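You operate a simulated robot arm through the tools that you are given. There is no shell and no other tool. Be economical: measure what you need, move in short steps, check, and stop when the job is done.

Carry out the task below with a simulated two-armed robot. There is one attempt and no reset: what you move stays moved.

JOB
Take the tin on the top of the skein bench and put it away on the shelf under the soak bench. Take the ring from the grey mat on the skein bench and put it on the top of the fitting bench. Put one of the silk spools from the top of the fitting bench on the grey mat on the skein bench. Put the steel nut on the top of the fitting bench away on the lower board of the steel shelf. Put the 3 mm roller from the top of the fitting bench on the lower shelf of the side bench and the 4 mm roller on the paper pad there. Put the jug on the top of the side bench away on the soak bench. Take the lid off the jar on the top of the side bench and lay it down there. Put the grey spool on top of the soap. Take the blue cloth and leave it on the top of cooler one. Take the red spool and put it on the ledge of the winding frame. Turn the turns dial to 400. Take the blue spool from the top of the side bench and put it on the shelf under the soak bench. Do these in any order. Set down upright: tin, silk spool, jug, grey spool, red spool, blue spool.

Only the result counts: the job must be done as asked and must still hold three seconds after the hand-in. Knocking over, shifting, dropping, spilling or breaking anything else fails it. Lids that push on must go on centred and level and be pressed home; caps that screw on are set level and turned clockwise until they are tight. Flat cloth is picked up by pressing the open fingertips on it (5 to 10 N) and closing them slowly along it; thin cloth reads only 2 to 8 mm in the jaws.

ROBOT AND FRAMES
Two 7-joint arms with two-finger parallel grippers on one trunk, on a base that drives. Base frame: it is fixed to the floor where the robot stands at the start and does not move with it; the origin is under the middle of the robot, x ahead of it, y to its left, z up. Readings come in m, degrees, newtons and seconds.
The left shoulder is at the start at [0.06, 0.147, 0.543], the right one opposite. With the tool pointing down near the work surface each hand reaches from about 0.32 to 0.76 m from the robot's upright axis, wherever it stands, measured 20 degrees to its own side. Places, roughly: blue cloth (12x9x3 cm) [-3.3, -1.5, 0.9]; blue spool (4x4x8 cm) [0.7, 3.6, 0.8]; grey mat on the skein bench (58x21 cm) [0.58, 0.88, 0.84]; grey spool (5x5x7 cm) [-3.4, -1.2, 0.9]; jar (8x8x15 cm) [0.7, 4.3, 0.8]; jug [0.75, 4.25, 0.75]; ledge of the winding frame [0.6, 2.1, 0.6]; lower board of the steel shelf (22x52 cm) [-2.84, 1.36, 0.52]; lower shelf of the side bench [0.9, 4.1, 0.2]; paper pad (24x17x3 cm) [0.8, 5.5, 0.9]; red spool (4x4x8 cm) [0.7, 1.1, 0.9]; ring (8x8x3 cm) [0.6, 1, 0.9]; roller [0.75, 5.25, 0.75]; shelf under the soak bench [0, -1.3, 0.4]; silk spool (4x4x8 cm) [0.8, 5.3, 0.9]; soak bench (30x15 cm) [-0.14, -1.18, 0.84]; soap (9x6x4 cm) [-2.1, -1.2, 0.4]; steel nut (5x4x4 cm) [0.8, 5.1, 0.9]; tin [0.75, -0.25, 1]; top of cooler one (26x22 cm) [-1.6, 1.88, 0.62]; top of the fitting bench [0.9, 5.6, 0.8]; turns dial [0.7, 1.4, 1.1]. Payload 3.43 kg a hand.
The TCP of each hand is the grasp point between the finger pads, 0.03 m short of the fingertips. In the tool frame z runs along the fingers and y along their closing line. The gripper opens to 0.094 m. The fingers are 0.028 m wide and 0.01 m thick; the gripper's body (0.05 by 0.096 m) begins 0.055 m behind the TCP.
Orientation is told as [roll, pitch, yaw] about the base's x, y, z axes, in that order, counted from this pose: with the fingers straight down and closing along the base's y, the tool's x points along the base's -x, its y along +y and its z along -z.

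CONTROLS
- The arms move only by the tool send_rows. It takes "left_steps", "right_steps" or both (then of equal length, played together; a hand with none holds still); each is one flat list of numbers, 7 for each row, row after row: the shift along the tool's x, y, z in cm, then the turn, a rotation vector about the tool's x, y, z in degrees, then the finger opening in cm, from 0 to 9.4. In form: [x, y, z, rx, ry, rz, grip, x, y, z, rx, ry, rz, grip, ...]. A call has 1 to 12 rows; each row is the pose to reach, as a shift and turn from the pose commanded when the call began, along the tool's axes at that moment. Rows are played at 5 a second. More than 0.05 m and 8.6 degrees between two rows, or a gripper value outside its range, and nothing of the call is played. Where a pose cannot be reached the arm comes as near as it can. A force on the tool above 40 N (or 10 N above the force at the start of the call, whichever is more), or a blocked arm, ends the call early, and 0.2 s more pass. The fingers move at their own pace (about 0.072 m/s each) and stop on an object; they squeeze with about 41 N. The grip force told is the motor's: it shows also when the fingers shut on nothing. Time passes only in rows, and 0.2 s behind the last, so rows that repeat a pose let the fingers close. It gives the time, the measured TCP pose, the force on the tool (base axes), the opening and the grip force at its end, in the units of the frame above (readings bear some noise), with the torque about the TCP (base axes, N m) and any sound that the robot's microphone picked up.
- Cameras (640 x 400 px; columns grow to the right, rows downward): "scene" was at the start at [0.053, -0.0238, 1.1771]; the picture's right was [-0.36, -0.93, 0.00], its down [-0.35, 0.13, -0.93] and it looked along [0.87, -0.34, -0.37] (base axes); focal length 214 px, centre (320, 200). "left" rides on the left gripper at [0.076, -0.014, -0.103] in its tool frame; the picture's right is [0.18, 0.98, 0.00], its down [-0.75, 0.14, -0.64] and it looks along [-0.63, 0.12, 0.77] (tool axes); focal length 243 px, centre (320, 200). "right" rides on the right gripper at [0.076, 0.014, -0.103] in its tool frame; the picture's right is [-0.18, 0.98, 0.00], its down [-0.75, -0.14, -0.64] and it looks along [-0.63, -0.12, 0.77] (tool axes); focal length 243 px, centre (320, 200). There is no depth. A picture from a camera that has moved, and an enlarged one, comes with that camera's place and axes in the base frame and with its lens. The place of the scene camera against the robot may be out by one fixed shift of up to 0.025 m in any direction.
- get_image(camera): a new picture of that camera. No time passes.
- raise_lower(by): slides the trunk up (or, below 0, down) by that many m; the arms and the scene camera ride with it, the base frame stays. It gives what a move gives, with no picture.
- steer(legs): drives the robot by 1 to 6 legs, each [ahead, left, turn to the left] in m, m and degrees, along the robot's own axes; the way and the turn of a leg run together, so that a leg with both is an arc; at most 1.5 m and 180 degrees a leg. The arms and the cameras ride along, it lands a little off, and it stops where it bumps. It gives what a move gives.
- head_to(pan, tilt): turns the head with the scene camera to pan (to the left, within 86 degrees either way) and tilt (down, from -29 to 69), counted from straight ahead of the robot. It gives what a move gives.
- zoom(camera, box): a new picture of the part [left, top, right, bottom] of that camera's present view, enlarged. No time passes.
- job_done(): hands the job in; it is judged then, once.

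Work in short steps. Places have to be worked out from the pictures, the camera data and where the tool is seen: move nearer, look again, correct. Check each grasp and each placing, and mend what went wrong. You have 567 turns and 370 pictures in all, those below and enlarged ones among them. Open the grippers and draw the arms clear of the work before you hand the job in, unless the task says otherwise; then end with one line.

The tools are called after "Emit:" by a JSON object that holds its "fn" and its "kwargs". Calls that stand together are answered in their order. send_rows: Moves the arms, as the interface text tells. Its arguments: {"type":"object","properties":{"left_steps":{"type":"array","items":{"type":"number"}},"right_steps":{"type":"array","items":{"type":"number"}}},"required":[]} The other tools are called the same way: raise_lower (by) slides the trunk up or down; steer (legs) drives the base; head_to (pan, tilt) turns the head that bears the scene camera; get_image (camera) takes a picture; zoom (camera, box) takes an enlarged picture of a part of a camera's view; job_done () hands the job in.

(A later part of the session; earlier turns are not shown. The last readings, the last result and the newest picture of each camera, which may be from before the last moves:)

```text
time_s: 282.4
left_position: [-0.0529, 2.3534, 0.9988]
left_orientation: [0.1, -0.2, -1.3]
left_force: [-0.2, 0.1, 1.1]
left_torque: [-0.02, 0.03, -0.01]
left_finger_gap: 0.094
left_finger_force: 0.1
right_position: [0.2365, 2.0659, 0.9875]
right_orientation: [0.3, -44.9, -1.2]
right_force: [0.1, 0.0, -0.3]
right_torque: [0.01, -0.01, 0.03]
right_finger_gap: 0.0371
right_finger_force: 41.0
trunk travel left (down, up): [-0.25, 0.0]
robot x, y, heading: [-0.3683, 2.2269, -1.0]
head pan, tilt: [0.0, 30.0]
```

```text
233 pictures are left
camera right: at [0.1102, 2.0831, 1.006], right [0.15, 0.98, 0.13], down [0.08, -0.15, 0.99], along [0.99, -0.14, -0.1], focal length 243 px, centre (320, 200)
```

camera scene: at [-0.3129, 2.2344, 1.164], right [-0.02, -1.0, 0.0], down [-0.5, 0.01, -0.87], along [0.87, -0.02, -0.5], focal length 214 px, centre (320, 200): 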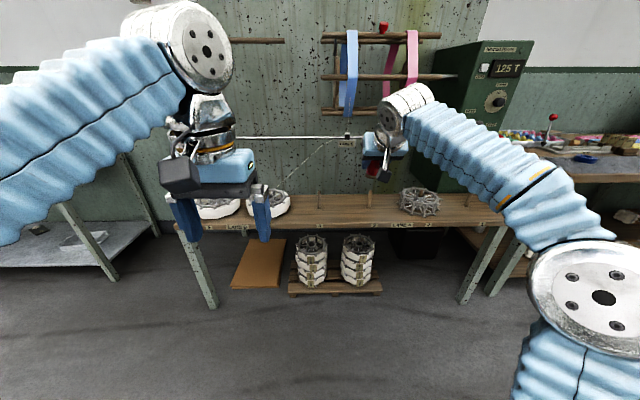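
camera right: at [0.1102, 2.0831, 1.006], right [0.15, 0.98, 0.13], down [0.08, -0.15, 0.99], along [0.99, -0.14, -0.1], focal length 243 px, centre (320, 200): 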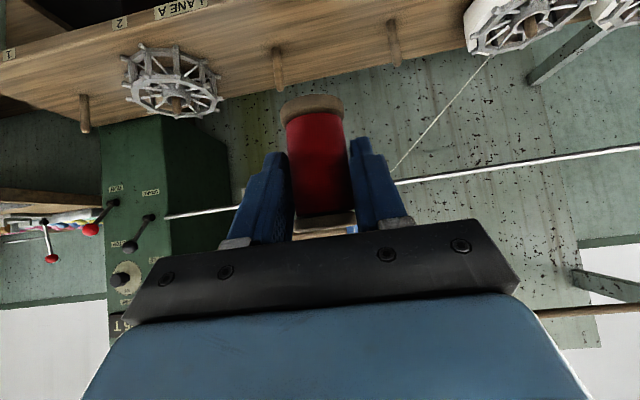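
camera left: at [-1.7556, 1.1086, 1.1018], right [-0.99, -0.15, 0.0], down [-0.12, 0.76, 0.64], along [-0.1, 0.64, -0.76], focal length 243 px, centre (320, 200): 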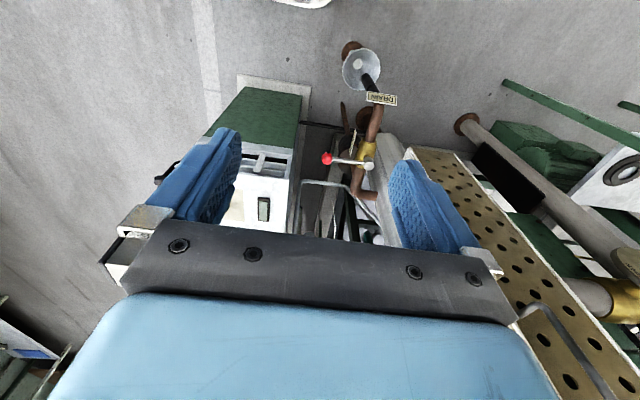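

Pegs 3 and 4 are at y≈1.95 and 2.22; the spot between (0.585, 2.086) is free. I drive 0.33 m ahead.

Emit:
{"fn": "steer", "kwargs": {"legs": [[0.33, 0.02, 1.1]]}}

Emit:
{"fn": "get_image", "kwargs": {"camera": "right"}}

Emit:
{"fn": "get_image", "kwargs": {"camera": "scene"}}

```text
time_s: 284.6
left_position: [0.2769, 2.3775, 0.9994]
left_orientation: [0.1, -0.1, 0.1]
left_force: [-0.2, -0.5, 0.6]
left_torque: [-0.01, 0.02, -0.02]
left_finger_gap: 0.0941
left_finger_force: 0.0
right_position: [0.5742, 2.0976, 0.9885]
right_orientation: [0.3, -45.0, 0.1]
right_force: [-0.1, -0.5, -0.6]
right_torque: [0.01, -0.01, 0.03]
right_finger_gap: 0.0371
right_finger_force: 41.0
trunk travel left (down, up): [-0.25, 0.0]
robot x, y, heading: [-0.0363, 2.2444, 0.0]
head pan, tilt: [0.0, 30.0]
```

```text
232 pictures are left
camera right: at [0.4472, 2.1114, 1.0061], right [0.12, 0.98, 0.13], down [0.08, -0.14, 0.99], along [0.99, -0.11, -0.1], focal length 243 px, centre (320, 200)
```

right: 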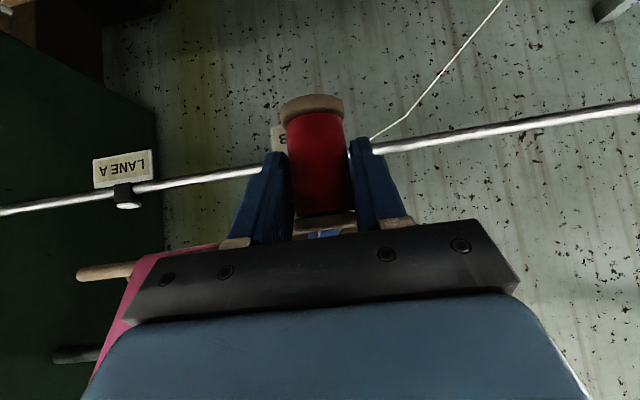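

```text
231 pictures are left
camera scene: at [0.0209, 2.2529, 1.1639], right [0.0, -1.0, 0.0], down [-0.5, 0.0, -0.87], along [0.87, 0.0, -0.5], focal length 214 px, centre (320, 200)
```

scene: 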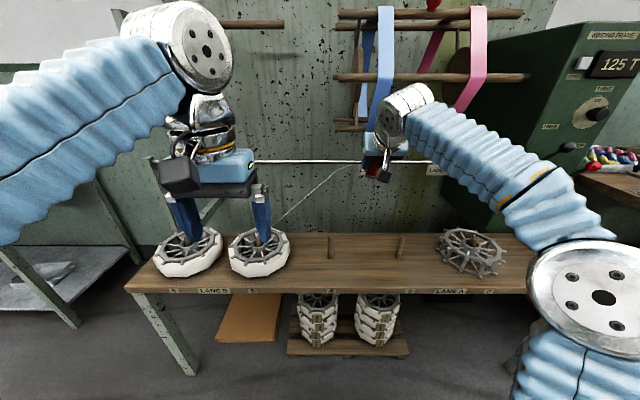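

Path down is clear (rod and thread lie further back). I lower 30 cm.

Emit:
{"fn": "send_rows", "kwargs": {"right_steps": [3, -0.2, 3, 0, 0, 0, 2, 6, -0.5, 6, 0, 0, 0, 2, 9, -1, 9, 0, 0, 0, 2, 12, -1, 12, 0, 0, 0, 2, 15, -1, 15, 0, 0, 0, 2, 18, -1, 18, 0, 0, 0, 2, 21, -1, 21, 0, 0, 0, 2]}}

Emit:
{"fn": "get_image", "kwargs": {"camera": "scene"}}

Emit:
{"fn": "get_image", "kwargs": {"camera": "right"}}

```text
time_s: 286.2
left_position: [0.2776, 2.3777, 0.9989]
left_orientation: [0.0, -0.2, 0.2]
left_force: [-0.8, 1.2, 0.6]
left_torque: [-0.01, -0.01, 0.01]
left_finger_gap: 0.0937
left_finger_force: 0.1
right_position: [0.5748, 2.0875, 0.6899]
right_orientation: [0.3, -45.0, 0.2]
right_force: [-0.2, -0.4, -0.2]
right_torque: [0.03, 0.04, 0.02]
right_finger_gap: 0.037
right_finger_force: 40.8
trunk travel left (down, up): [-0.25, 0.0]
robot x, y, heading: [-0.0373, 2.2435, 0.4]
head pan, tilt: [0.0, 30.0]
```

```text
230 pictures are left
camera scene: at [0.0209, 2.2529, 1.164], right [0.0, -1.0, 0.0], down [-0.5, 0.0, -0.87], along [0.87, 0.0, -0.5], focal length 214 px, centre (320, 200)
```

scene: 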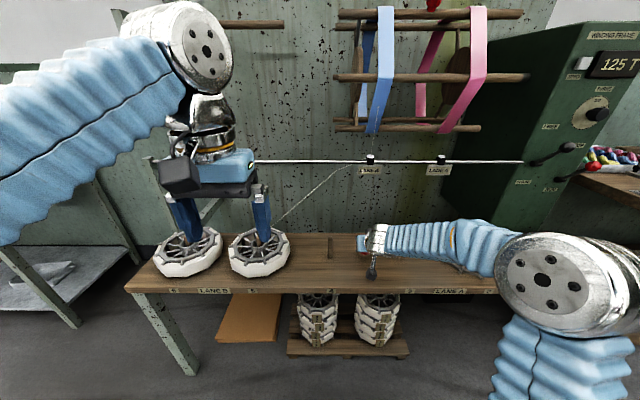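

```text
229 pictures are left
camera right: at [0.4485, 2.1011, 0.7091], right [0.12, 0.98, 0.13], down [0.08, -0.14, 0.99], along [0.99, -0.11, -0.1], focal length 243 px, centre (320, 200)
```

right: 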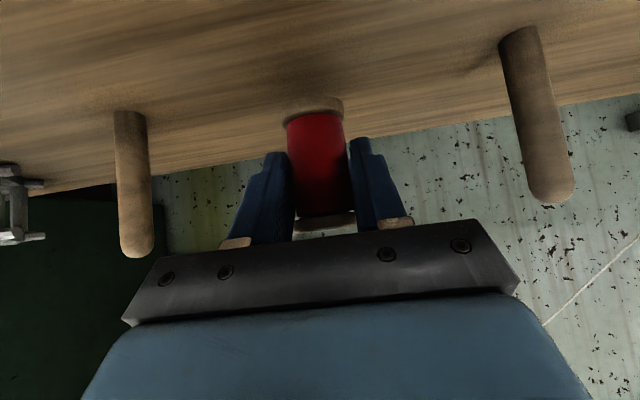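

Between the pegs, clear. Lower gently until contact.

Emit:
{"fn": "send_rows", "kwargs": {"right_steps": [1.4, 0, 1.4, 0, 0, 0, 2, 2.1, 0, 2.1, 0, 0, 0, 2, 2.5, 0, 2.5, 0, 0, 0, 2, 2.8, 0, 2.8, 0, 0, 0, 2, 3.1, 0, 3.1, 0, 0, 0, 2, 3.4, 0, 3.4, 0, 0, 0, 2]}}

```text
time_s: 286.9
left_position: [0.2774, 2.3772, 0.9995]
left_orientation: [0.0, -0.3, 0.2]
left_force: [0.7, 0.6, -0.7]
left_torque: [0.02, -0.01, -0.01]
left_finger_gap: 0.0939
left_finger_force: 0.1
right_position: [0.5769, 2.0869, 0.6666]
right_orientation: [0.5, -46.2, -0.1]
right_force: [5.2, 0.7, 15.7]
right_torque: [0.01, -0.2, -0.02]
right_finger_gap: 0.0367
right_finger_force: 41.0
trunk travel left (down, up): [-0.25, 0.0]
robot x, y, heading: [-0.0361, 2.24, 0.4]
head pan, tilt: [0.0, 30.0]
stopped in row 3 (right hand): the force on the tool passed its limit at 48 N (the readings are from after the stop); the commanded pose is now the measured one
```

Contact at 0.667. I look to confirm it's the spool's base on the board.

Emit:
{"fn": "get_image", "kwargs": {"camera": "right"}}

Emit:
{"fn": "zoom", "kwargs": {"camera": "scene", "box": [310, 200, 430, 290]}}

```text
228 pictures are left
camera right: at [0.4507, 2.1009, 0.6836], right [0.12, 0.98, 0.14], down [0.06, -0.15, 0.99], along [0.99, -0.11, -0.08], focal length 243 px, centre (320, 200)
```

right: 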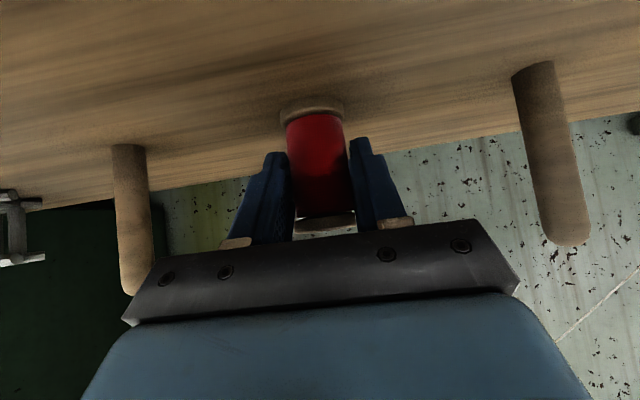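

```text
4.44 times, centred on (370, 245) of scene
camera zoom: at [0.0199, 2.2531, 1.164], right [0.0, -1.0, 0.0], down [-0.5, 0.0, -0.87], along [0.87, 0.0, -0.5], focal length 953 px, centre (98, 0)
```

zoom: 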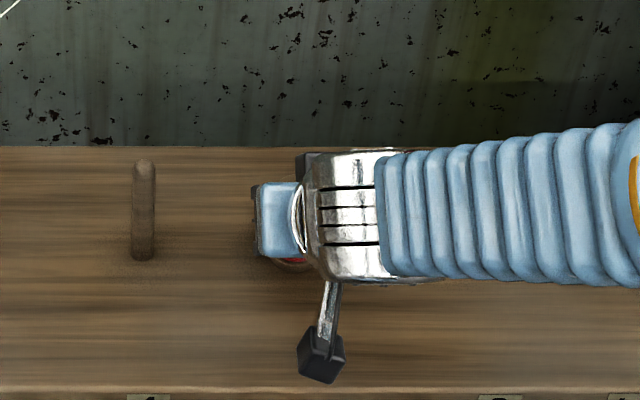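

Spool base is on the board. I restore the 45° tilt, ease up a touch, and open slowly.

Emit:
{"fn": "send_rows", "kwargs": {"right_steps": [-0.15, 0, -0.15, 0, 1, 0, 2, -0.15, 0, -0.15, 0, 1, 0, 2]}}

Emit:
{"fn": "send_rows", "kwargs": {"right_steps": [0, 0, 0, 0, 0, 0, 3.5, 0, 0, 0, 0, 0, 0, 4.2, 0, 0, 0, 0, 0, 0, 5.5, 0, 0, 0, 0, 0, 0, 6.5]}}

Emit:
{"fn": "get_image", "kwargs": {"camera": "right"}}

```text
time_s: 287.5
left_position: [0.2776, 2.3769, 0.9993]
left_orientation: [0.0, -0.2, 0.2]
left_force: [0.5, 0.5, 0.2]
left_torque: [0.0, 0.01, -0.01]
left_finger_gap: 0.094
left_finger_force: 0.0
right_position: [0.5773, 2.0856, 0.6679]
right_orientation: [0.4, -44.8, 0.0]
right_force: [5.8, 0.5, 17.2]
right_torque: [-0.01, -0.71, -0.02]
right_finger_gap: 0.0367
right_finger_force: 41.0
trunk travel left (down, up): [-0.25, 0.0]
robot x, y, heading: [-0.0358, 2.2436, 0.2]
head pan, tilt: [0.0, 30.0]
```

```text
time_s: 288.5
left_position: [0.2768, 2.3782, 0.9991]
left_orientation: [0.0, -0.2, 0.1]
left_force: [0.2, -0.3, 0.0]
left_torque: [0.04, 0.03, -0.02]
left_finger_gap: 0.0941
left_finger_force: 0.0
right_position: [0.5777, 2.0859, 0.6649]
right_orientation: [0.3, -44.6, 0.0]
right_force: [0.3, 0.2, 0.7]
right_torque: [0.02, -0.03, 0.01]
right_finger_gap: 0.0648
right_finger_force: 0.0
trunk travel left (down, up): [-0.25, 0.0]
robot x, y, heading: [-0.0339, 2.2417, 0.1]
head pan, tilt: [0.0, 30.0]
```

```text
226 pictures are left
camera right: at [0.4501, 2.1005, 0.6853], right [0.13, 0.98, 0.13], down [0.09, -0.15, 0.99], along [0.99, -0.11, -0.1], focal length 243 px, centre (320, 200)
```

right: 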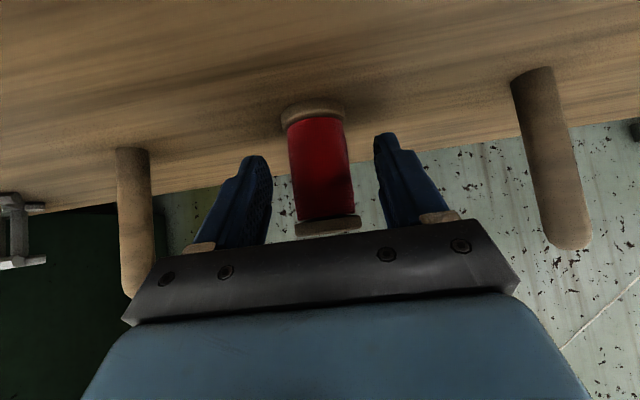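

Released and upright. I retract along the tool axis and then raise.

Emit:
{"fn": "send_rows", "kwargs": {"right_steps": [0, 0, -4, 0, 0, 0, 6.5, 0, 0, -8, 0, 0, 0, 6.5, -2, 0, -12, 0, 0, 0, 6.5, -5, 0, -15, 0, 0, 0, 6.5, -8, 0, -18, 0, 0, 0, 6.5, -11, 0, -21, 0, 0, 0, 6.5, -14, 0, -24, 0, 0, 0, 6.5]}}

Emit:
{"fn": "get_image", "kwargs": {"camera": "scene"}}

```text
time_s: 290.1
left_position: [0.2783, 2.3772, 0.9986]
left_orientation: [0.0, -0.3, 0.3]
left_force: [-0.1, 0.3, -0.1]
left_torque: [-0.02, 0.01, -0.01]
left_finger_gap: 0.094
left_finger_force: 0.0
right_position: [0.5053, 2.0851, 0.9334]
right_orientation: [0.4, -44.5, 0.0]
right_force: [0.8, 1.2, 0.9]
right_torque: [0.05, -0.04, 0.0]
right_finger_gap: 0.0648
right_finger_force: 0.1
trunk travel left (down, up): [-0.25, 0.0]
robot x, y, heading: [-0.0361, 2.2415, -0.0]
head pan, tilt: [0.0, 30.0]
```

```text
225 pictures are left
camera scene: at [0.021, 2.2528, 1.1639], right [0.0, -1.0, 0.0], down [-0.5, 0.0, -0.87], along [0.87, 0.0, -0.5], focal length 214 px, centre (320, 200)
```

scene: 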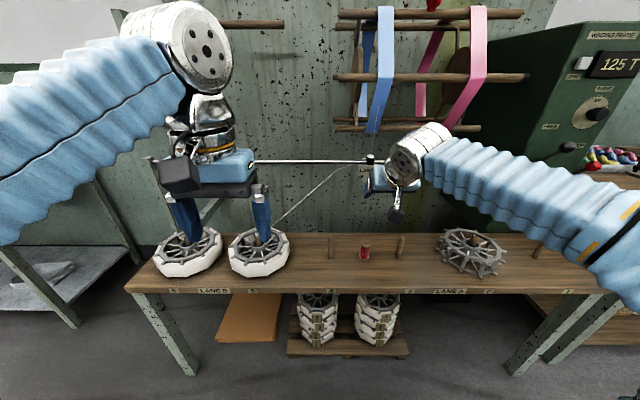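

Red spool stands on the ledge. Now the ring: I drive back to the mat.

Emit:
{"fn": "steer", "kwargs": {"legs": [[-0.35, 0, 0], [0, -1.1, 0], [0.4, 0, 0]]}}

Emit:
{"fn": "get_image", "kwargs": {"camera": "right"}}

```text
time_s: 299.8
left_position: [0.3368, 1.2498, 0.9988]
left_orientation: [0.0, -0.2, 0.1]
left_force: [0.2, -0.5, -0.4]
left_torque: [-0.01, -0.02, -0.01]
left_finger_gap: 0.0939
left_finger_force: 0.1
right_position: [0.5622, 0.9564, 0.9337]
right_orientation: [0.4, -44.7, -0.1]
right_force: [-0.1, 0.4, 0.3]
right_torque: [0.0, 0.01, 0.01]
right_finger_gap: 0.065
right_finger_force: 0.0
trunk travel left (down, up): [-0.25, 0.0]
robot x, y, heading: [0.0266, 1.1167, 0.1]
head pan, tilt: [0.0, 30.0]
```

```text
224 pictures are left
camera right: at [0.4371, 0.9714, 0.9531], right [0.13, 0.98, 0.13], down [0.08, -0.15, 0.99], along [0.99, -0.11, -0.1], focal length 243 px, centre (320, 200)
```

right: 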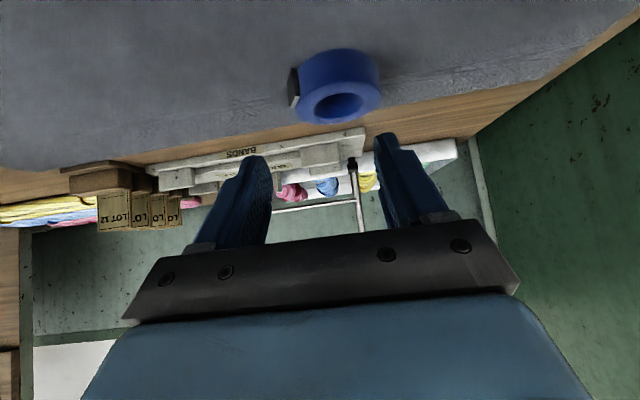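

Emit:
{"fn": "zoom", "kwargs": {"camera": "right", "box": [270, 30, 410, 140]}}

```text
3.64 times, centred on (340, 85) of right
camera zoom: at [0.4371, 0.9714, 0.9531], right [0.13, 0.98, 0.13], down [0.08, -0.15, 0.99], along [0.99, -0.11, -0.1], focal length 882 px, centre (247, 618)
```

zoom: 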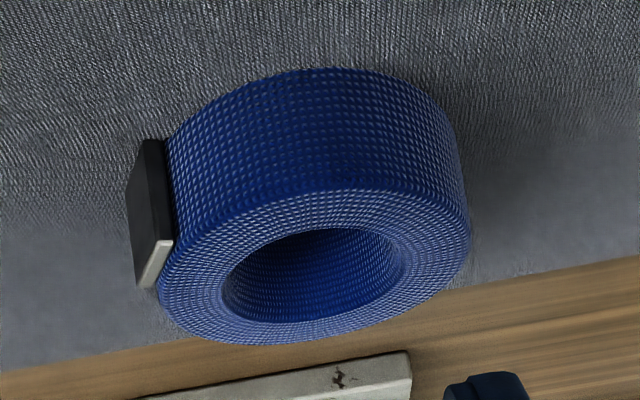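

The ring has a tab on its −y side. I bring the hand vertical above it for a top view.

Emit:
{"fn": "send_rows", "kwargs": {"right_steps": [-1.1, 0.4, 0.35, 0, 7.5, 0, 6.5, -2.2, 0.8, 0.7, 0, 15, 0, 6.5, -3.3, 1.2, 1, 0, 22.5, 0, 6.5, -4.4, 1.6, 1.4, 0, 30, 0, 6.5, -5.4, 2, 1.8, 0, 37.5, 0, 6.5, -6.4, 2.4, 2.1, 0, 44.7, 0, 6.5, -6.4, 2.4, 2.1, 0, 44.7, 0, 6.5]}}

Emit:
{"fn": "get_image", "kwargs": {"camera": "right"}}

```text
time_s: 301.4
left_position: [0.3359, 1.2511, 0.9989]
left_orientation: [-0.2, -0.2, 0.2]
left_force: [0.0, 1.8, 0.0]
left_torque: [-0.04, -0.01, -0.02]
left_finger_gap: 0.0938
left_finger_force: 0.0
right_position: [0.5774, 0.983, 0.9316]
right_orientation: [-0.4, -3.0, 1.0]
right_force: [-0.1, -0.2, 0.0]
right_torque: [-0.03, 0.0, -0.01]
right_finger_gap: 0.065
right_finger_force: 0.2
right hand out of reach, approached as far as the arm can: row 5, 6, 7
trunk travel left (down, up): [-0.25, 0.0]
robot x, y, heading: [0.0216, 1.1143, -0.1]
head pan, tilt: [0.0, 30.0]
```

```text
222 pictures are left
camera right: at [0.4956, 0.9981, 1.0299], right [0.17, 0.99, 0.0], down [0.72, -0.12, 0.68], along [0.67, -0.11, -0.73], focal length 243 px, centre (320, 200)
```

right: 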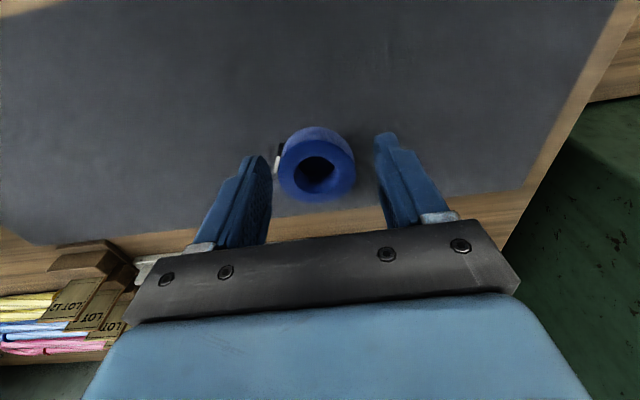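

Ring centre (0.616, 0.9755), outer Ø 6.5 cm, top z 0.864. I yaw the hand +60° so the fingers miss the tab, centring above it.

Emit:
{"fn": "send_rows", "kwargs": {"right_steps": [-0.6, -0.1, 0.2, 0, 0, -7.5, 8, -1.2, -0.2, 0.4, 0, 0, -15, 9, -1.8, -0.3, 0.6, 0, 0, -22.5, 9.4, -2.4, -0.4, 0.8, 0, 0, -30, 9.4, -3, -0.5, 1, 0, 0, -37.5, 9.4, -3.6, -0.6, 1, 0, 0, -45, 9.4, -3.9, -0.75, 1, 0, 0, -52.5, 9.4, -3.9, -0.75, 1, 0, 0, -60, 9.4]}}

Emit:
{"fn": "get_image", "kwargs": {"camera": "right"}}

```text
time_s: 303.2
left_position: [0.3377, 1.2495, 0.998]
left_orientation: [-0.1, -0.2, 0.1]
left_force: [0.5, -0.3, -1.0]
left_torque: [0.07, 0.03, 0.01]
left_finger_gap: 0.0941
left_finger_force: 0.1
right_position: [0.5731, 1.0, 0.9349]
right_orientation: [-3.1, -1.4, 54.6]
right_force: [1.0, -1.8, -0.9]
right_torque: [0.09, 0.04, -0.01]
right_finger_gap: 0.0941
right_finger_force: 0.0
right hand out of reach, approached as far as the arm can: row 1, 2, 3, 4, 5, 6, 7, 8
trunk travel left (down, up): [-0.25, 0.0]
robot x, y, heading: [0.0217, 1.115, 0.2]
head pan, tilt: [0.0, 30.0]
```

```text
221 pictures are left
camera right: at [0.5108, 0.9491, 1.0343], right [-0.69, 0.72, -0.05], down [0.51, 0.54, 0.67], along [0.51, 0.44, -0.74], focal length 243 px, centre (320, 200)
```

right: 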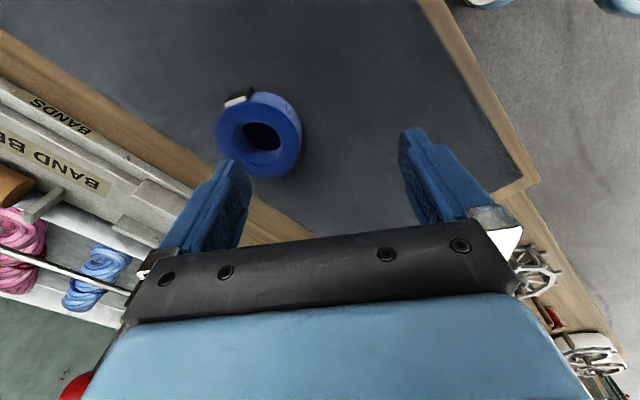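

The arm is at its limit; I drive the base 8 cm closer and recheck.

Emit:
{"fn": "steer", "kwargs": {"legs": [[0.09, -0.05, 0]]}}

Emit:
{"fn": "send_rows", "kwargs": {"right_steps": [0, 0, 0.5, 0, 0, 0, 9.4, 0, 0, 0.5, 0, 0, 0, 9.4]}}

Emit:
{"fn": "get_image", "kwargs": {"camera": "right"}}

```text
time_s: 304.4
left_position: [0.4255, 1.1992, 0.9988]
left_orientation: [-0.1, -0.2, 0.3]
left_force: [-0.1, 0.5, -0.4]
left_torque: [-0.02, 0.0, -0.03]
left_finger_gap: 0.0939
left_finger_force: 0.0
right_position: [0.6612, 0.952, 0.935]
right_orientation: [-3.1, -1.4, 54.7]
right_force: [0.8, -0.3, 0.0]
right_torque: [-0.01, -0.02, 0.0]
right_finger_gap: 0.0939
right_finger_force: 0.1
trunk travel left (down, up): [-0.25, 0.0]
robot x, y, heading: [0.1135, 1.0688, 0.2]
head pan, tilt: [0.0, 30.0]
```

```text
time_s: 305.0
left_position: [0.4247, 1.1999, 0.9989]
left_orientation: [0.0, -0.3, 0.2]
left_force: [-0.2, -0.3, 0.9]
left_torque: [0.01, 0.01, -0.03]
left_finger_gap: 0.094
left_finger_force: 0.1
right_position: [0.6616, 0.9526, 0.9296]
right_orientation: [-3.1, -1.4, 54.8]
right_force: [0.1, 0.4, -0.2]
right_torque: [0.04, 0.02, -0.01]
right_finger_gap: 0.0939
right_finger_force: 0.2
trunk travel left (down, up): [-0.25, 0.0]
robot x, y, heading: [0.1143, 1.0664, 0.1]
head pan, tilt: [0.0, 30.0]
```

```text
220 pictures are left
camera right: at [0.6003, 0.9008, 1.0296], right [-0.69, 0.72, -0.05], down [0.51, 0.54, 0.67], along [0.51, 0.44, -0.74], focal length 243 px, centre (320, 200)
```

right: 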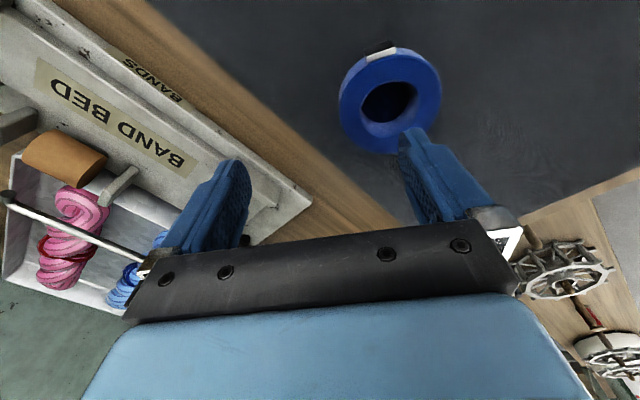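

Now reachable. I centre the fingers over the ring and level the hand.

Emit:
{"fn": "send_rows", "kwargs": {"right_steps": [0.3, 1.6, 0, -1, -0.6, 0, 9.4, 0.6, 3.2, 0, -2, -1.2, 0, 9.4, 0.85, 4.85, 0, -2.9, -1.7, 0, 9.4, 0.85, 4.85, 0, -2.9, -1.7, 0, 9.4]}}

Emit:
{"fn": "get_image", "kwargs": {"camera": "right"}}

```text
time_s: 306.0
left_position: [0.4253, 1.2001, 0.9978]
left_orientation: [0.0, -0.2, 0.2]
left_force: [0.0, -0.8, 0.2]
left_torque: [0.02, -0.01, 0.01]
left_finger_gap: 0.0939
left_finger_force: 0.2
right_position: [0.616, 0.9749, 0.9265]
right_orientation: [-0.3, -3.1, 54.8]
right_force: [0.2, 0.4, -0.4]
right_torque: [-0.03, 0.01, -0.01]
right_finger_gap: 0.0941
right_finger_force: 0.0
trunk travel left (down, up): [-0.25, 0.0]
robot x, y, heading: [0.1108, 1.061, 0.1]
head pan, tilt: [0.0, 30.0]
```

```text
219 pictures are left
camera right: at [0.5562, 0.9172, 1.0249], right [-0.7, 0.72, 0.0], down [0.53, 0.51, 0.68], along [0.49, 0.48, -0.73], focal length 243 px, centre (320, 200)
```

right: 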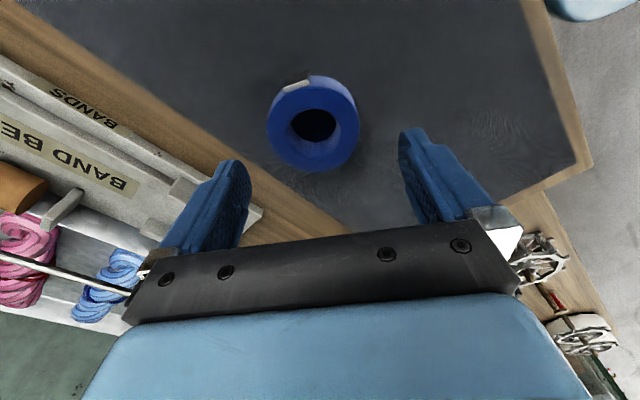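

Ring at (0.615, 0.969). Small correction, then lower around it.

Emit:
{"fn": "send_rows", "kwargs": {"right_steps": [0.45, -0.2, 1.5, 0, 3, 0, 9.4, 0.45, -0.2, 3, 0, 3, 0, 9.4, 0.45, -0.2, 4.2, 0, 3, 0, 9.4, 0.45, -0.2, 5, 0, 3, 0, 9.4]}}

Emit:
{"fn": "get_image", "kwargs": {"camera": "right"}}

```text
time_s: 307.0
left_position: [0.4247, 1.1989, 0.9992]
left_orientation: [-0.1, -0.2, 0.2]
left_force: [0.2, 0.1, 0.2]
left_torque: [-0.01, 0.03, 0.0]
left_finger_gap: 0.0938
left_finger_force: 0.1
right_position: [0.6165, 0.9699, 0.8756]
right_orientation: [-0.2, -0.2, 54.8]
right_force: [0.3, -0.6, 0.6]
right_torque: [0.0, 0.0, 0.01]
right_finger_gap: 0.094
right_finger_force: 0.1
trunk travel left (down, up): [-0.25, 0.0]
robot x, y, heading: [0.1145, 1.0655, 0.2]
head pan, tilt: [0.0, 30.0]
```

```text
218 pictures are left
camera right: at [0.5607, 0.9173, 0.9777], right [-0.7, 0.72, -0.01], down [0.55, 0.54, 0.64], along [0.46, 0.45, -0.76], focal length 243 px, centre (320, 200)
```

right: 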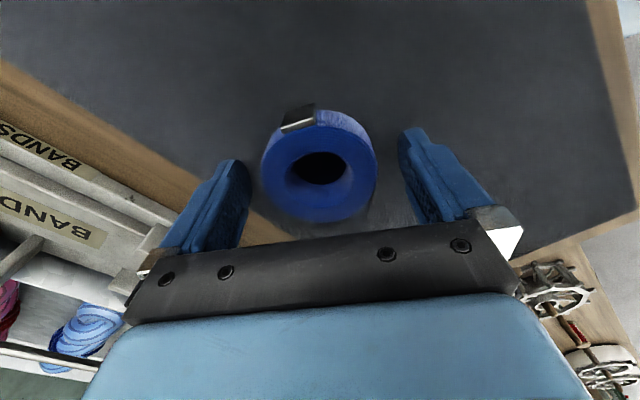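

The ring is centred between the fingers. Close.

Emit:
{"fn": "send_rows", "kwargs": {"right_steps": [0, 0, 0, 0, 0, 0, 8, 0, 0, 0, 0, 0, 0, 7, 0, 0, 0, 0, 0, 0, 6, 0, 0, 0, 0, 0, 0, 5, 0, 0, 0, 0, 0, 0, 5]}}

Emit:
{"fn": "send_rows", "kwargs": {"right_steps": [0, 0, -3, 0, 0, 0, 5, 0, 0, -5.5, 0, 0, 0, 5]}}

Emit:
{"fn": "get_image", "kwargs": {"camera": "right"}}

```text
time_s: 308.2
left_position: [0.4253, 1.1985, 0.9978]
left_orientation: [0.1, -0.2, 0.2]
left_force: [1.0, 0.3, -0.5]
left_torque: [-0.02, -0.03, -0.03]
left_finger_gap: 0.0938
left_finger_force: 0.0
right_position: [0.6175, 0.9696, 0.876]
right_orientation: [-0.2, -0.1, 54.8]
right_force: [-0.2, -0.9, 1.0]
right_torque: [0.02, 0.05, -0.02]
right_finger_gap: 0.069
right_finger_force: 41.2
trunk travel left (down, up): [-0.25, 0.0]
robot x, y, heading: [0.1101, 1.0636, 0.5]
head pan, tilt: [0.0, 30.0]
```

```text
time_s: 308.8
left_position: [0.4259, 1.1993, 0.9986]
left_orientation: [0.1, -0.2, 0.2]
left_force: [-0.4, 0.8, 0.1]
left_torque: [-0.01, 0.01, -0.01]
left_finger_gap: 0.0942
left_finger_force: 0.1
right_position: [0.6156, 0.9711, 0.9301]
right_orientation: [-0.2, -0.1, 54.7]
right_force: [0.6, 0.2, -0.1]
right_torque: [0.01, 0.0, 0.03]
right_finger_gap: 0.069
right_finger_force: 41.5
trunk travel left (down, up): [-0.25, 0.0]
robot x, y, heading: [0.1099, 1.0691, 0.3]
head pan, tilt: [0.0, 30.0]
```

```text
217 pictures are left
camera right: at [0.5596, 0.9175, 1.0326], right [-0.7, 0.72, 0.0], down [0.55, 0.53, 0.64], along [0.47, 0.45, -0.76], focal length 243 px, centre (320, 200)
```

right: 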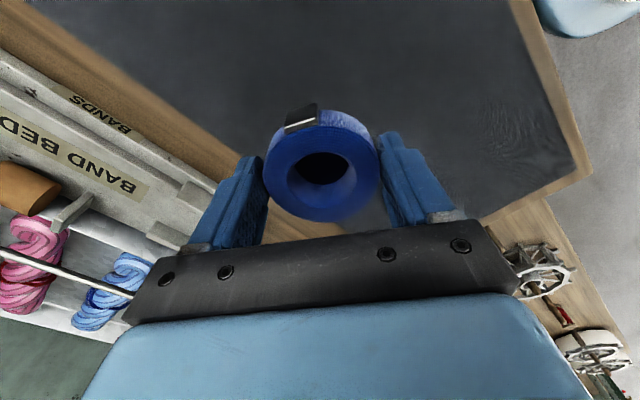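

Ring held. I back off and travel left toward the side and fitting benches, stopping at y≈3.9 to look.

Emit:
{"fn": "steer", "kwargs": {"legs": [[-0.45, 0, 0], [0, 1.4, 0], [0, 1.4, 0]]}}

Emit:
{"fn": "get_image", "kwargs": {"camera": "scene"}}

```text
time_s: 324.8
left_position: [-0.0052, 4.0285, 0.9984]
left_orientation: [0.0, -0.2, 0.0]
left_force: [-0.5, -0.3, 0.2]
left_torque: [0.02, 0.0, 0.01]
left_finger_gap: 0.0939
left_finger_force: 0.0
right_position: [0.1846, 3.7999, 0.9294]
right_orientation: [-0.3, -0.1, 54.5]
right_force: [0.7, 0.7, -0.6]
right_torque: [0.03, -0.03, 0.01]
right_finger_gap: 0.0695
right_finger_force: 40.8
trunk travel left (down, up): [-0.25, 0.0]
robot x, y, heading: [-0.3205, 3.8945, 0.0]
head pan, tilt: [0.0, 30.0]
```

```text
216 pictures are left
camera scene: at [-0.2623, 3.9028, 1.1639], right [0.0, -1.0, 0.0], down [-0.5, 0.0, -0.87], along [0.87, 0.0, -0.5], focal length 214 px, centre (320, 200)
```

scene: 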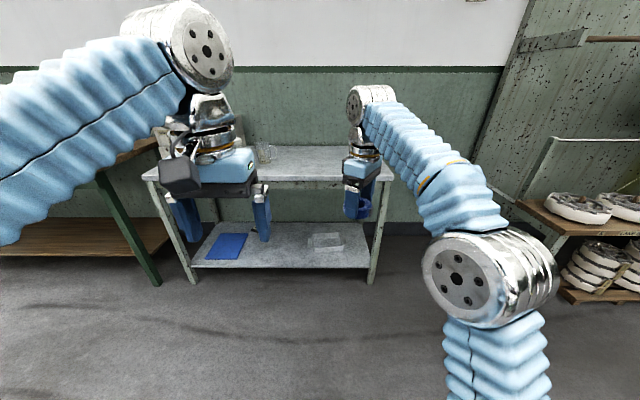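

The side bench is here. I continue 1.4 m left to the fitting bench.

Emit:
{"fn": "steer", "kwargs": {"legs": [[0, 1.4, 0]]}}

Emit:
{"fn": "get_image", "kwargs": {"camera": "scene"}}

Emit:
{"fn": "get_image", "kwargs": {"camera": "left"}}

```text
time_s: 331.6
left_position: [-0.0086, 5.3875, 0.999]
left_orientation: [0.0, -0.2, 0.2]
left_force: [-1.0, 0.6, -0.1]
left_torque: [0.03, 0.01, -0.01]
left_finger_gap: 0.0939
left_finger_force: 0.1
right_position: [0.1819, 5.1584, 0.9296]
right_orientation: [-0.2, -0.1, 54.7]
right_force: [-0.1, 0.4, -0.9]
right_torque: [0.01, -0.02, 0.02]
right_finger_gap: 0.0692
right_finger_force: 41.3
trunk travel left (down, up): [-0.25, 0.0]
robot x, y, heading: [-0.3213, 5.2522, 0.2]
head pan, tilt: [0.0, 30.0]
```

```text
215 pictures are left
camera scene: at [-0.265, 5.263, 1.1639], right [0.0, -1.0, 0.0], down [-0.5, 0.0, -0.87], along [0.87, 0.0, -0.5], focal length 214 px, centre (320, 200)
```

scene: 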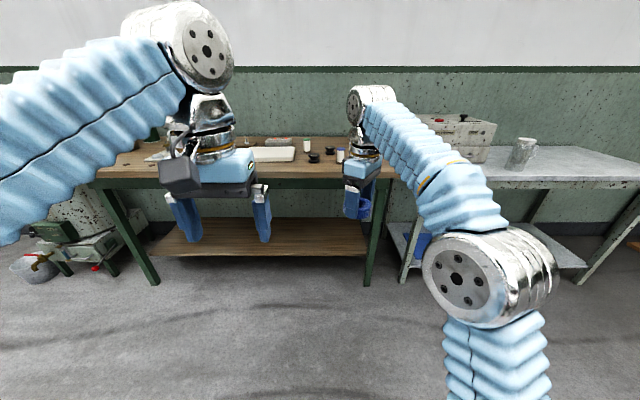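

```text
214 pictures are left
camera left: at [-0.0842, 5.373, 1.1017], right [-0.19, 0.98, 0.0], down [0.75, 0.14, 0.64], along [0.63, 0.12, -0.76], focal length 243 px, centre (320, 200)
```

left: 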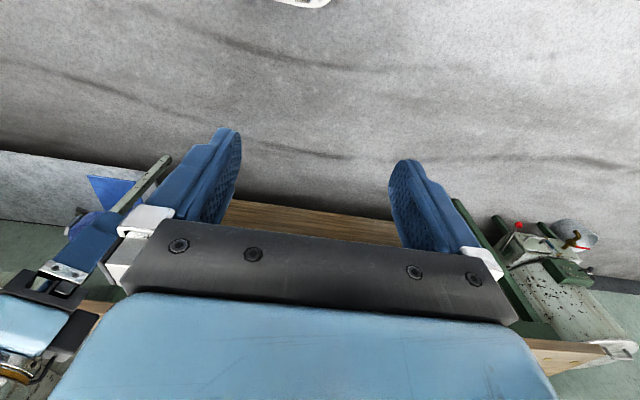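

Emit:
{"fn": "zoom", "kwargs": {"camera": "scene", "box": [230, 110, 400, 220]}}

Emit:
{"fn": "zoom", "kwargs": {"camera": "scene", "box": [400, 100, 560, 200]}}

```text
3.64 times, centred on (315, 165) of scene
camera zoom: at [-0.265, 5.263, 1.1639], right [0.0, -1.0, 0.0], down [-0.5, 0.0, -0.87], along [0.87, 0.0, -0.5], focal length 780 px, centre (338, 327)
```

zoom: 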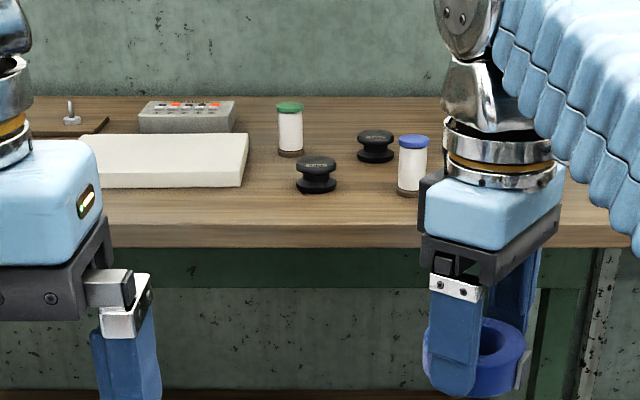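

```text
4.00 times, centred on (480, 150) of scene
camera zoom: at [-0.265, 5.263, 1.1639], right [0.0, -1.0, 0.0], down [-0.5, 0.0, -0.87], along [0.87, 0.0, -0.5], focal length 858 px, centre (-320, 400)
```

zoom: 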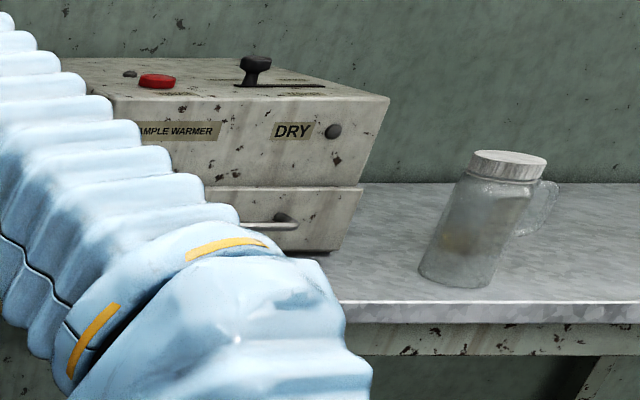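

I see two silk spools, two black rollers and the pad. I look at the bench's right part for the nut and a free spot for the ring.

Emit:
{"fn": "steer", "kwargs": {"legs": [[0.2, -0.12, 0]]}}

Emit:
{"fn": "head_to", "kwargs": {"pan": 10, "tilt": 35}}

Emit:
{"fn": "get_image", "kwargs": {"camera": "scene"}}

Emit:
{"fn": "get_image", "kwargs": {"camera": "right"}}

```text
time_s: 333.3
left_position: [0.1887, 5.2681, 0.9987]
left_orientation: [0.1, -0.2, 0.1]
left_force: [0.7, 0.6, 0.7]
left_torque: [-0.01, 0.0, 0.02]
left_finger_gap: 0.0938
left_finger_force: 0.1
right_position: [0.3779, 5.0392, 0.9288]
right_orientation: [-0.3, -0.2, 54.5]
right_force: [0.1, 0.6, 0.5]
right_torque: [-0.02, 0.0, -0.02]
right_finger_gap: 0.0691
right_finger_force: 41.0
trunk travel left (down, up): [-0.25, 0.0]
robot x, y, heading: [-0.123, 5.1369, 0.1]
head pan, tilt: [0.0, 30.0]
```

```text
time_s: 334.1
left_position: [0.1882, 5.267, 0.9984]
left_orientation: [0.1, -0.2, 0.0]
left_force: [-0.1, -0.3, -0.4]
left_torque: [-0.03, 0.03, -0.02]
left_finger_gap: 0.0939
left_finger_force: 0.1
right_position: [0.3782, 5.0376, 0.9301]
right_orientation: [-0.3, -0.1, 54.5]
right_force: [0.5, 0.2, -0.5]
right_torque: [-0.03, 0.0, 0.04]
right_finger_gap: 0.069
right_finger_force: 40.9
trunk travel left (down, up): [-0.25, 0.0]
robot x, y, heading: [-0.1259, 5.134, 0.1]
head pan, tilt: [10.0, 35.0]
```

```text
211 pictures are left
camera scene: at [-0.072, 5.1585, 1.1562], right [0.17, -0.98, 0.0], down [-0.56, -0.1, -0.82], along [0.81, 0.14, -0.57], focal length 214 px, centre (320, 200)
```

scene: 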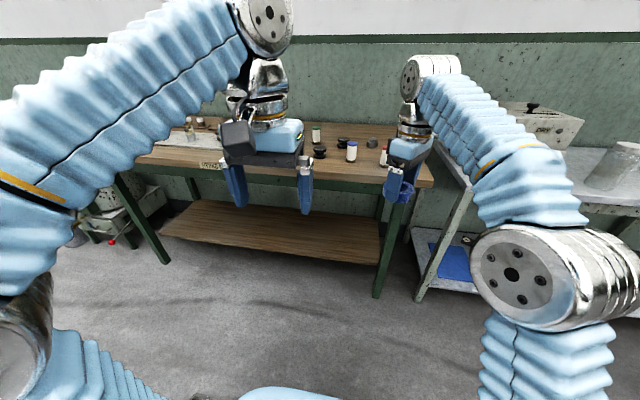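

```text
210 pictures are left
camera right: at [0.3218, 4.9855, 1.0324], right [-0.69, 0.72, 0.0], down [0.55, 0.53, 0.64], along [0.47, 0.44, -0.76], focal length 243 px, centre (320, 200)
```

right: 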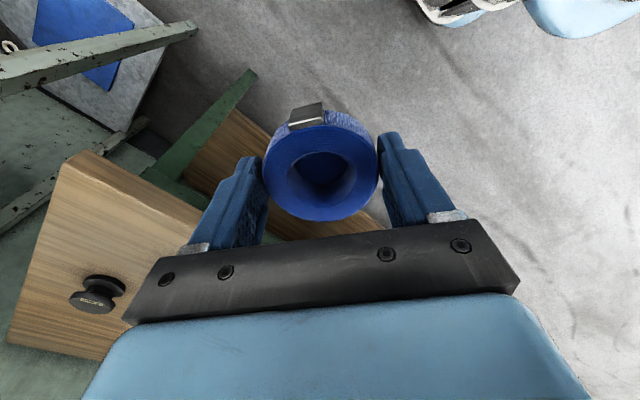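

Emit:
{"fn": "zoom", "kwargs": {"camera": "scene", "box": [290, 100, 460, 210]}}

Emit:
{"fn": "zoom", "kwargs": {"camera": "scene", "box": [130, 90, 300, 200]}}

```text
3.64 times, centred on (375, 155) of scene
camera zoom: at [-0.072, 5.1585, 1.1562], right [0.17, -0.98, 0.0], down [-0.56, -0.1, -0.82], along [0.81, 0.14, -0.57], focal length 780 px, centre (120, 364)
```

zoom: 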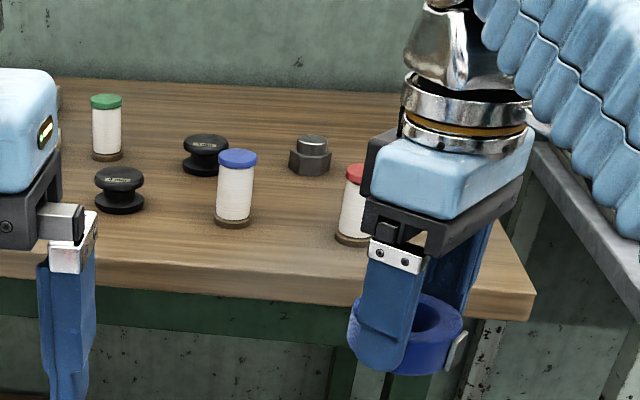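

```text
3.64 times, centred on (215, 145) of scene
camera zoom: at [-0.072, 5.1585, 1.1562], right [0.17, -0.98, 0.0], down [-0.56, -0.1, -0.82], along [0.81, 0.14, -0.57], focal length 780 px, centre (702, 400)
```

zoom: 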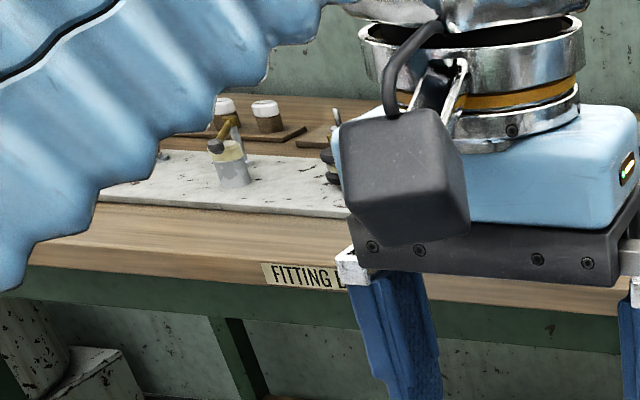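

Free spot for the ring: right rear corner area near (0.73, 4.96). I shift right first, then ahead, to keep clear of the red-capped spool.

Emit:
{"fn": "steer", "kwargs": {"legs": [[0, -0.1, 0], [0.28, 0, 0]]}}

Emit:
{"fn": "get_image", "kwargs": {"camera": "right"}}

Emit:
{"fn": "get_image", "kwargs": {"camera": "scene"}}

```text
time_s: 336.8
left_position: [0.4735, 5.1711, 0.9989]
left_orientation: [0.1, -0.2, 0.3]
left_force: [0.2, 0.4, 0.4]
left_torque: [0.0, -0.05, -0.02]
left_finger_gap: 0.0941
left_finger_force: 0.0
right_position: [0.6663, 4.942, 0.9301]
right_orientation: [-0.3, -0.1, 54.8]
right_force: [0.0, 0.2, -0.1]
right_torque: [0.08, 0.03, 0.0]
right_finger_gap: 0.0687
right_finger_force: 41.3
trunk travel left (down, up): [-0.25, 0.0]
robot x, y, heading: [0.1591, 5.0375, 0.4]
head pan, tilt: [10.0, 35.0]
```

```text
207 pictures are left
camera right: at [0.6083, 4.8895, 1.0324], right [-0.7, 0.72, 0.0], down [0.55, 0.54, 0.64], along [0.46, 0.45, -0.76], focal length 243 px, centre (320, 200)
```

right: 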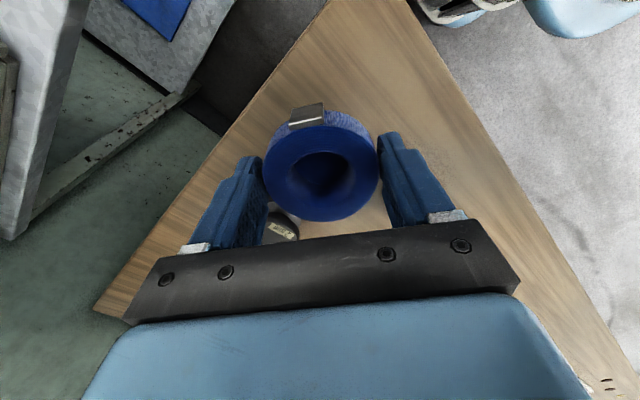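

```text
206 pictures are left
camera scene: at [0.2138, 5.061, 1.1562], right [0.18, -0.98, 0.0], down [-0.56, -0.1, -0.82], along [0.81, 0.15, -0.57], focal length 214 px, centre (320, 200)
```

scene: 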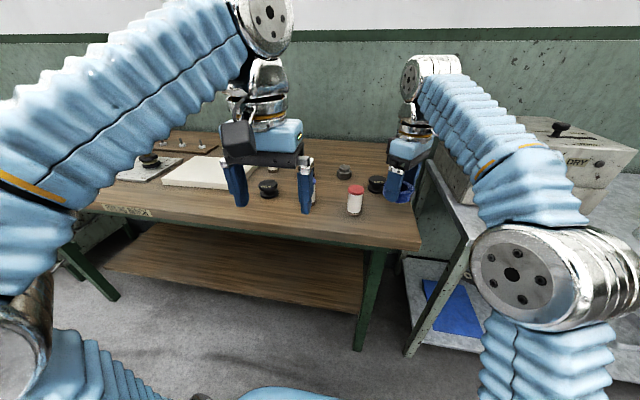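

A roller also stands at ≈(0.77, 4.99), so I place the ring right here at (0.676, 4.954). Lower in steps.

Emit:
{"fn": "send_rows", "kwargs": {"right_steps": [-1.5, 0, 1, 0, 0, 0, 5, -1.5, 0, 3, 0, 0, 0, 5, -1.5, 0, 4.2, 0, 0, 0, 5, -1.5, 0, 4.7, 0, 0, 0, 5, -1.5, 0, 5.1, 0, 0, 0, 5]}}

Emit:
{"fn": "get_image", "kwargs": {"camera": "right"}}

```text
time_s: 338.0
left_position: [0.4745, 5.1718, 0.9994]
left_orientation: [0.1, -0.2, 0.3]
left_force: [-0.1, 0.7, -0.3]
left_torque: [0.02, -0.02, -0.04]
left_finger_gap: 0.094
left_finger_force: 0.0
right_position: [0.6719, 4.9566, 0.8791]
right_orientation: [-0.3, -0.2, 54.8]
right_force: [-0.2, 0.2, 0.1]
right_torque: [0.0, 0.0, -0.04]
right_finger_gap: 0.0691
right_finger_force: 40.7
trunk travel left (down, up): [-0.25, 0.0]
robot x, y, heading: [0.1656, 5.0337, 0.0]
head pan, tilt: [10.0, 35.0]
```

```text
205 pictures are left
camera right: at [0.6161, 4.903, 0.9816], right [-0.7, 0.72, 0.0], down [0.55, 0.54, 0.64], along [0.46, 0.45, -0.77], focal length 243 px, centre (320, 200)
```

right: 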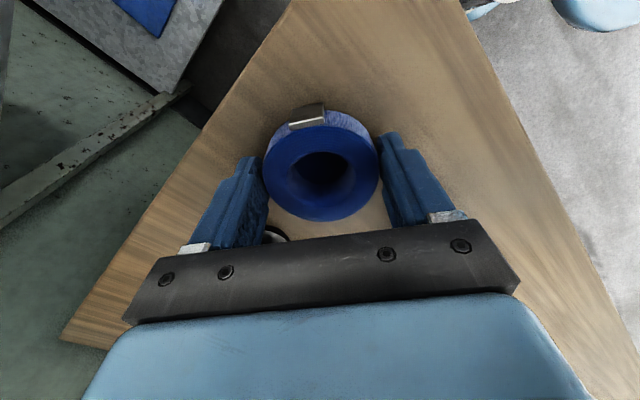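

Emit:
{"fn": "send_rows", "kwargs": {"right_steps": [0, 0, 0.3, 0, 0, 0, 5, 0, 0, 0.6, 0, 0, 0, 5, 0, 0, 0.9, 0, 0, 0, 5]}}

```text
time_s: 338.9
left_position: [0.4721, 5.1715, 0.9984]
left_orientation: [-0.1, -0.3, 0.3]
left_force: [0.6, 0.2, -0.2]
left_torque: [0.02, 0.01, -0.03]
left_finger_gap: 0.0942
left_finger_force: 0.1
right_position: [0.672, 4.9559, 0.8758]
right_orientation: [-0.7, -0.7, 54.9]
right_force: [-2.8, 0.7, 17.8]
right_torque: [-0.29, 0.47, -0.02]
right_finger_gap: 0.0692
right_finger_force: 40.8
trunk travel left (down, up): [-0.25, 0.0]
robot x, y, heading: [0.1613, 5.035, 0.3]
head pan, tilt: [10.0, 35.0]
stopped in row 3 (right hand): the force on the tool passed its limit at 42 N (the readings are from after the stop); the commanded pose is now the measured one
```

Contact. Ease and release, then raise straight up.

Emit:
{"fn": "send_rows", "kwargs": {"right_steps": [0, 0, -0.15, 0, 0, 0, 5, 0, 0, -0.15, 0, 0, 0, 7.5, 0, 0, -0.15, 0, 0, 0, 8.8, 0, 0, -0.15, 0, 0, 0, 8.8]}}

Emit:
{"fn": "send_rows", "kwargs": {"right_steps": [0, 0, -3, 0, 0, 0, 8.8, 0, 0, -6, 0, 0, 0, 8.8]}}

Emit:
{"fn": "get_image", "kwargs": {"camera": "right"}}

```text
time_s: 339.9
left_position: [0.4736, 5.171, 0.9997]
left_orientation: [0.1, -0.2, 0.2]
left_force: [-0.2, -1.3, -0.1]
left_torque: [0.04, 0.02, -0.03]
left_finger_gap: 0.0937
left_finger_force: 0.1
right_position: [0.6742, 4.9557, 0.8749]
right_orientation: [-0.5, -0.5, 54.9]
right_force: [1.5, 0.1, 0.2]
right_torque: [0.0, 0.0, 0.0]
right_finger_gap: 0.0881
right_finger_force: 0.1
trunk travel left (down, up): [-0.25, 0.0]
robot x, y, heading: [0.1626, 5.0343, 0.1]
head pan, tilt: [10.0, 35.0]
```

```text
time_s: 340.5
left_position: [0.473, 5.1716, 0.9983]
left_orientation: [0.0, -0.2, 0.3]
left_force: [0.0, 1.6, 0.2]
left_torque: [0.01, 0.01, -0.01]
left_finger_gap: 0.094
left_finger_force: 0.1
right_position: [0.6727, 4.9546, 0.9341]
right_orientation: [-0.5, -0.4, 54.8]
right_force: [1.1, -0.9, -0.2]
right_torque: [0.03, 0.0, 0.03]
right_finger_gap: 0.0878
right_finger_force: 0.1
trunk travel left (down, up): [-0.25, 0.0]
robot x, y, heading: [0.1611, 5.0375, 0.1]
head pan, tilt: [10.0, 35.0]
```

```text
204 pictures are left
camera right: at [0.6163, 4.9011, 1.0363], right [-0.7, 0.72, -0.01], down [0.54, 0.53, 0.65], along [0.47, 0.45, -0.76], focal length 243 px, centre (320, 200)
```

right: 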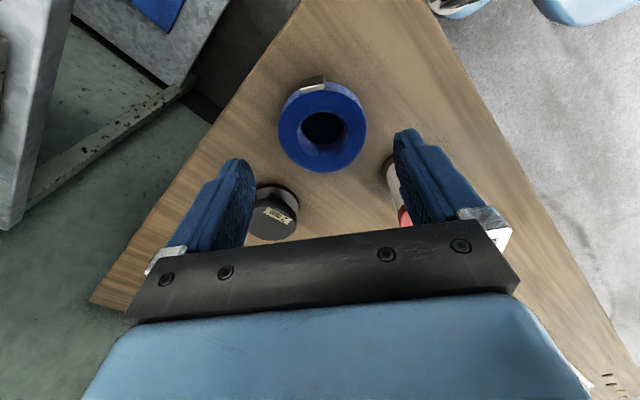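

Ring is on the fitting bench. Zoom to read the roller label here.

Emit:
{"fn": "zoom", "kwargs": {"camera": "right", "box": [240, 180, 310, 240]}}

Emit:
{"fn": "zoom", "kwargs": {"camera": "scene", "box": [250, 150, 400, 230]}}

```text
6.67 times, centred on (275, 210) of right
camera zoom: at [0.6163, 4.9011, 1.0363], right [-0.7, 0.72, -0.01], down [0.54, 0.53, 0.65], along [0.47, 0.45, -0.76], focal length 1618 px, centre (620, 133)
```

zoom: 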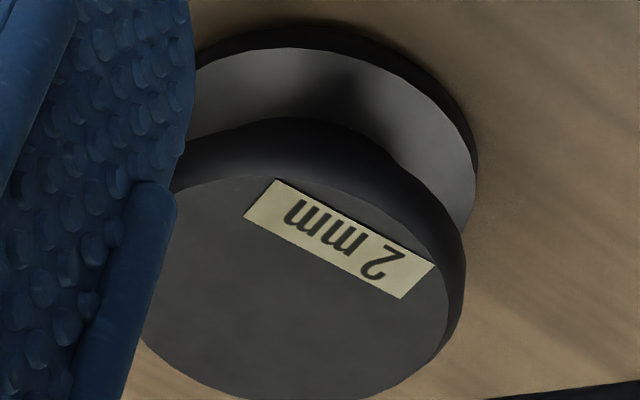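

```text
4.27 times, centred on (325, 190) of scene
camera zoom: at [0.214, 5.061, 1.1561], right [0.18, -0.98, 0.0], down [-0.56, -0.1, -0.82], along [0.81, 0.15, -0.57], focal length 915 px, centre (299, 243)
```

zoom: 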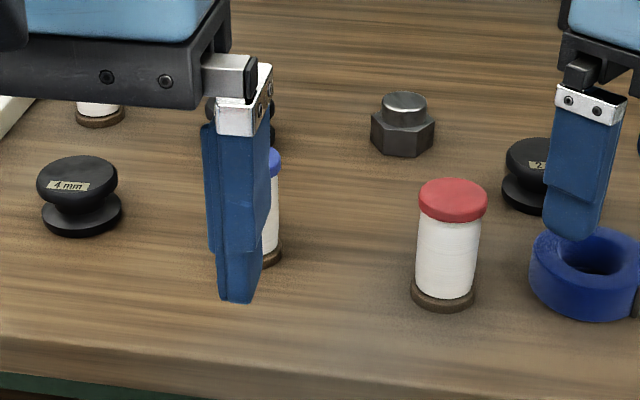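

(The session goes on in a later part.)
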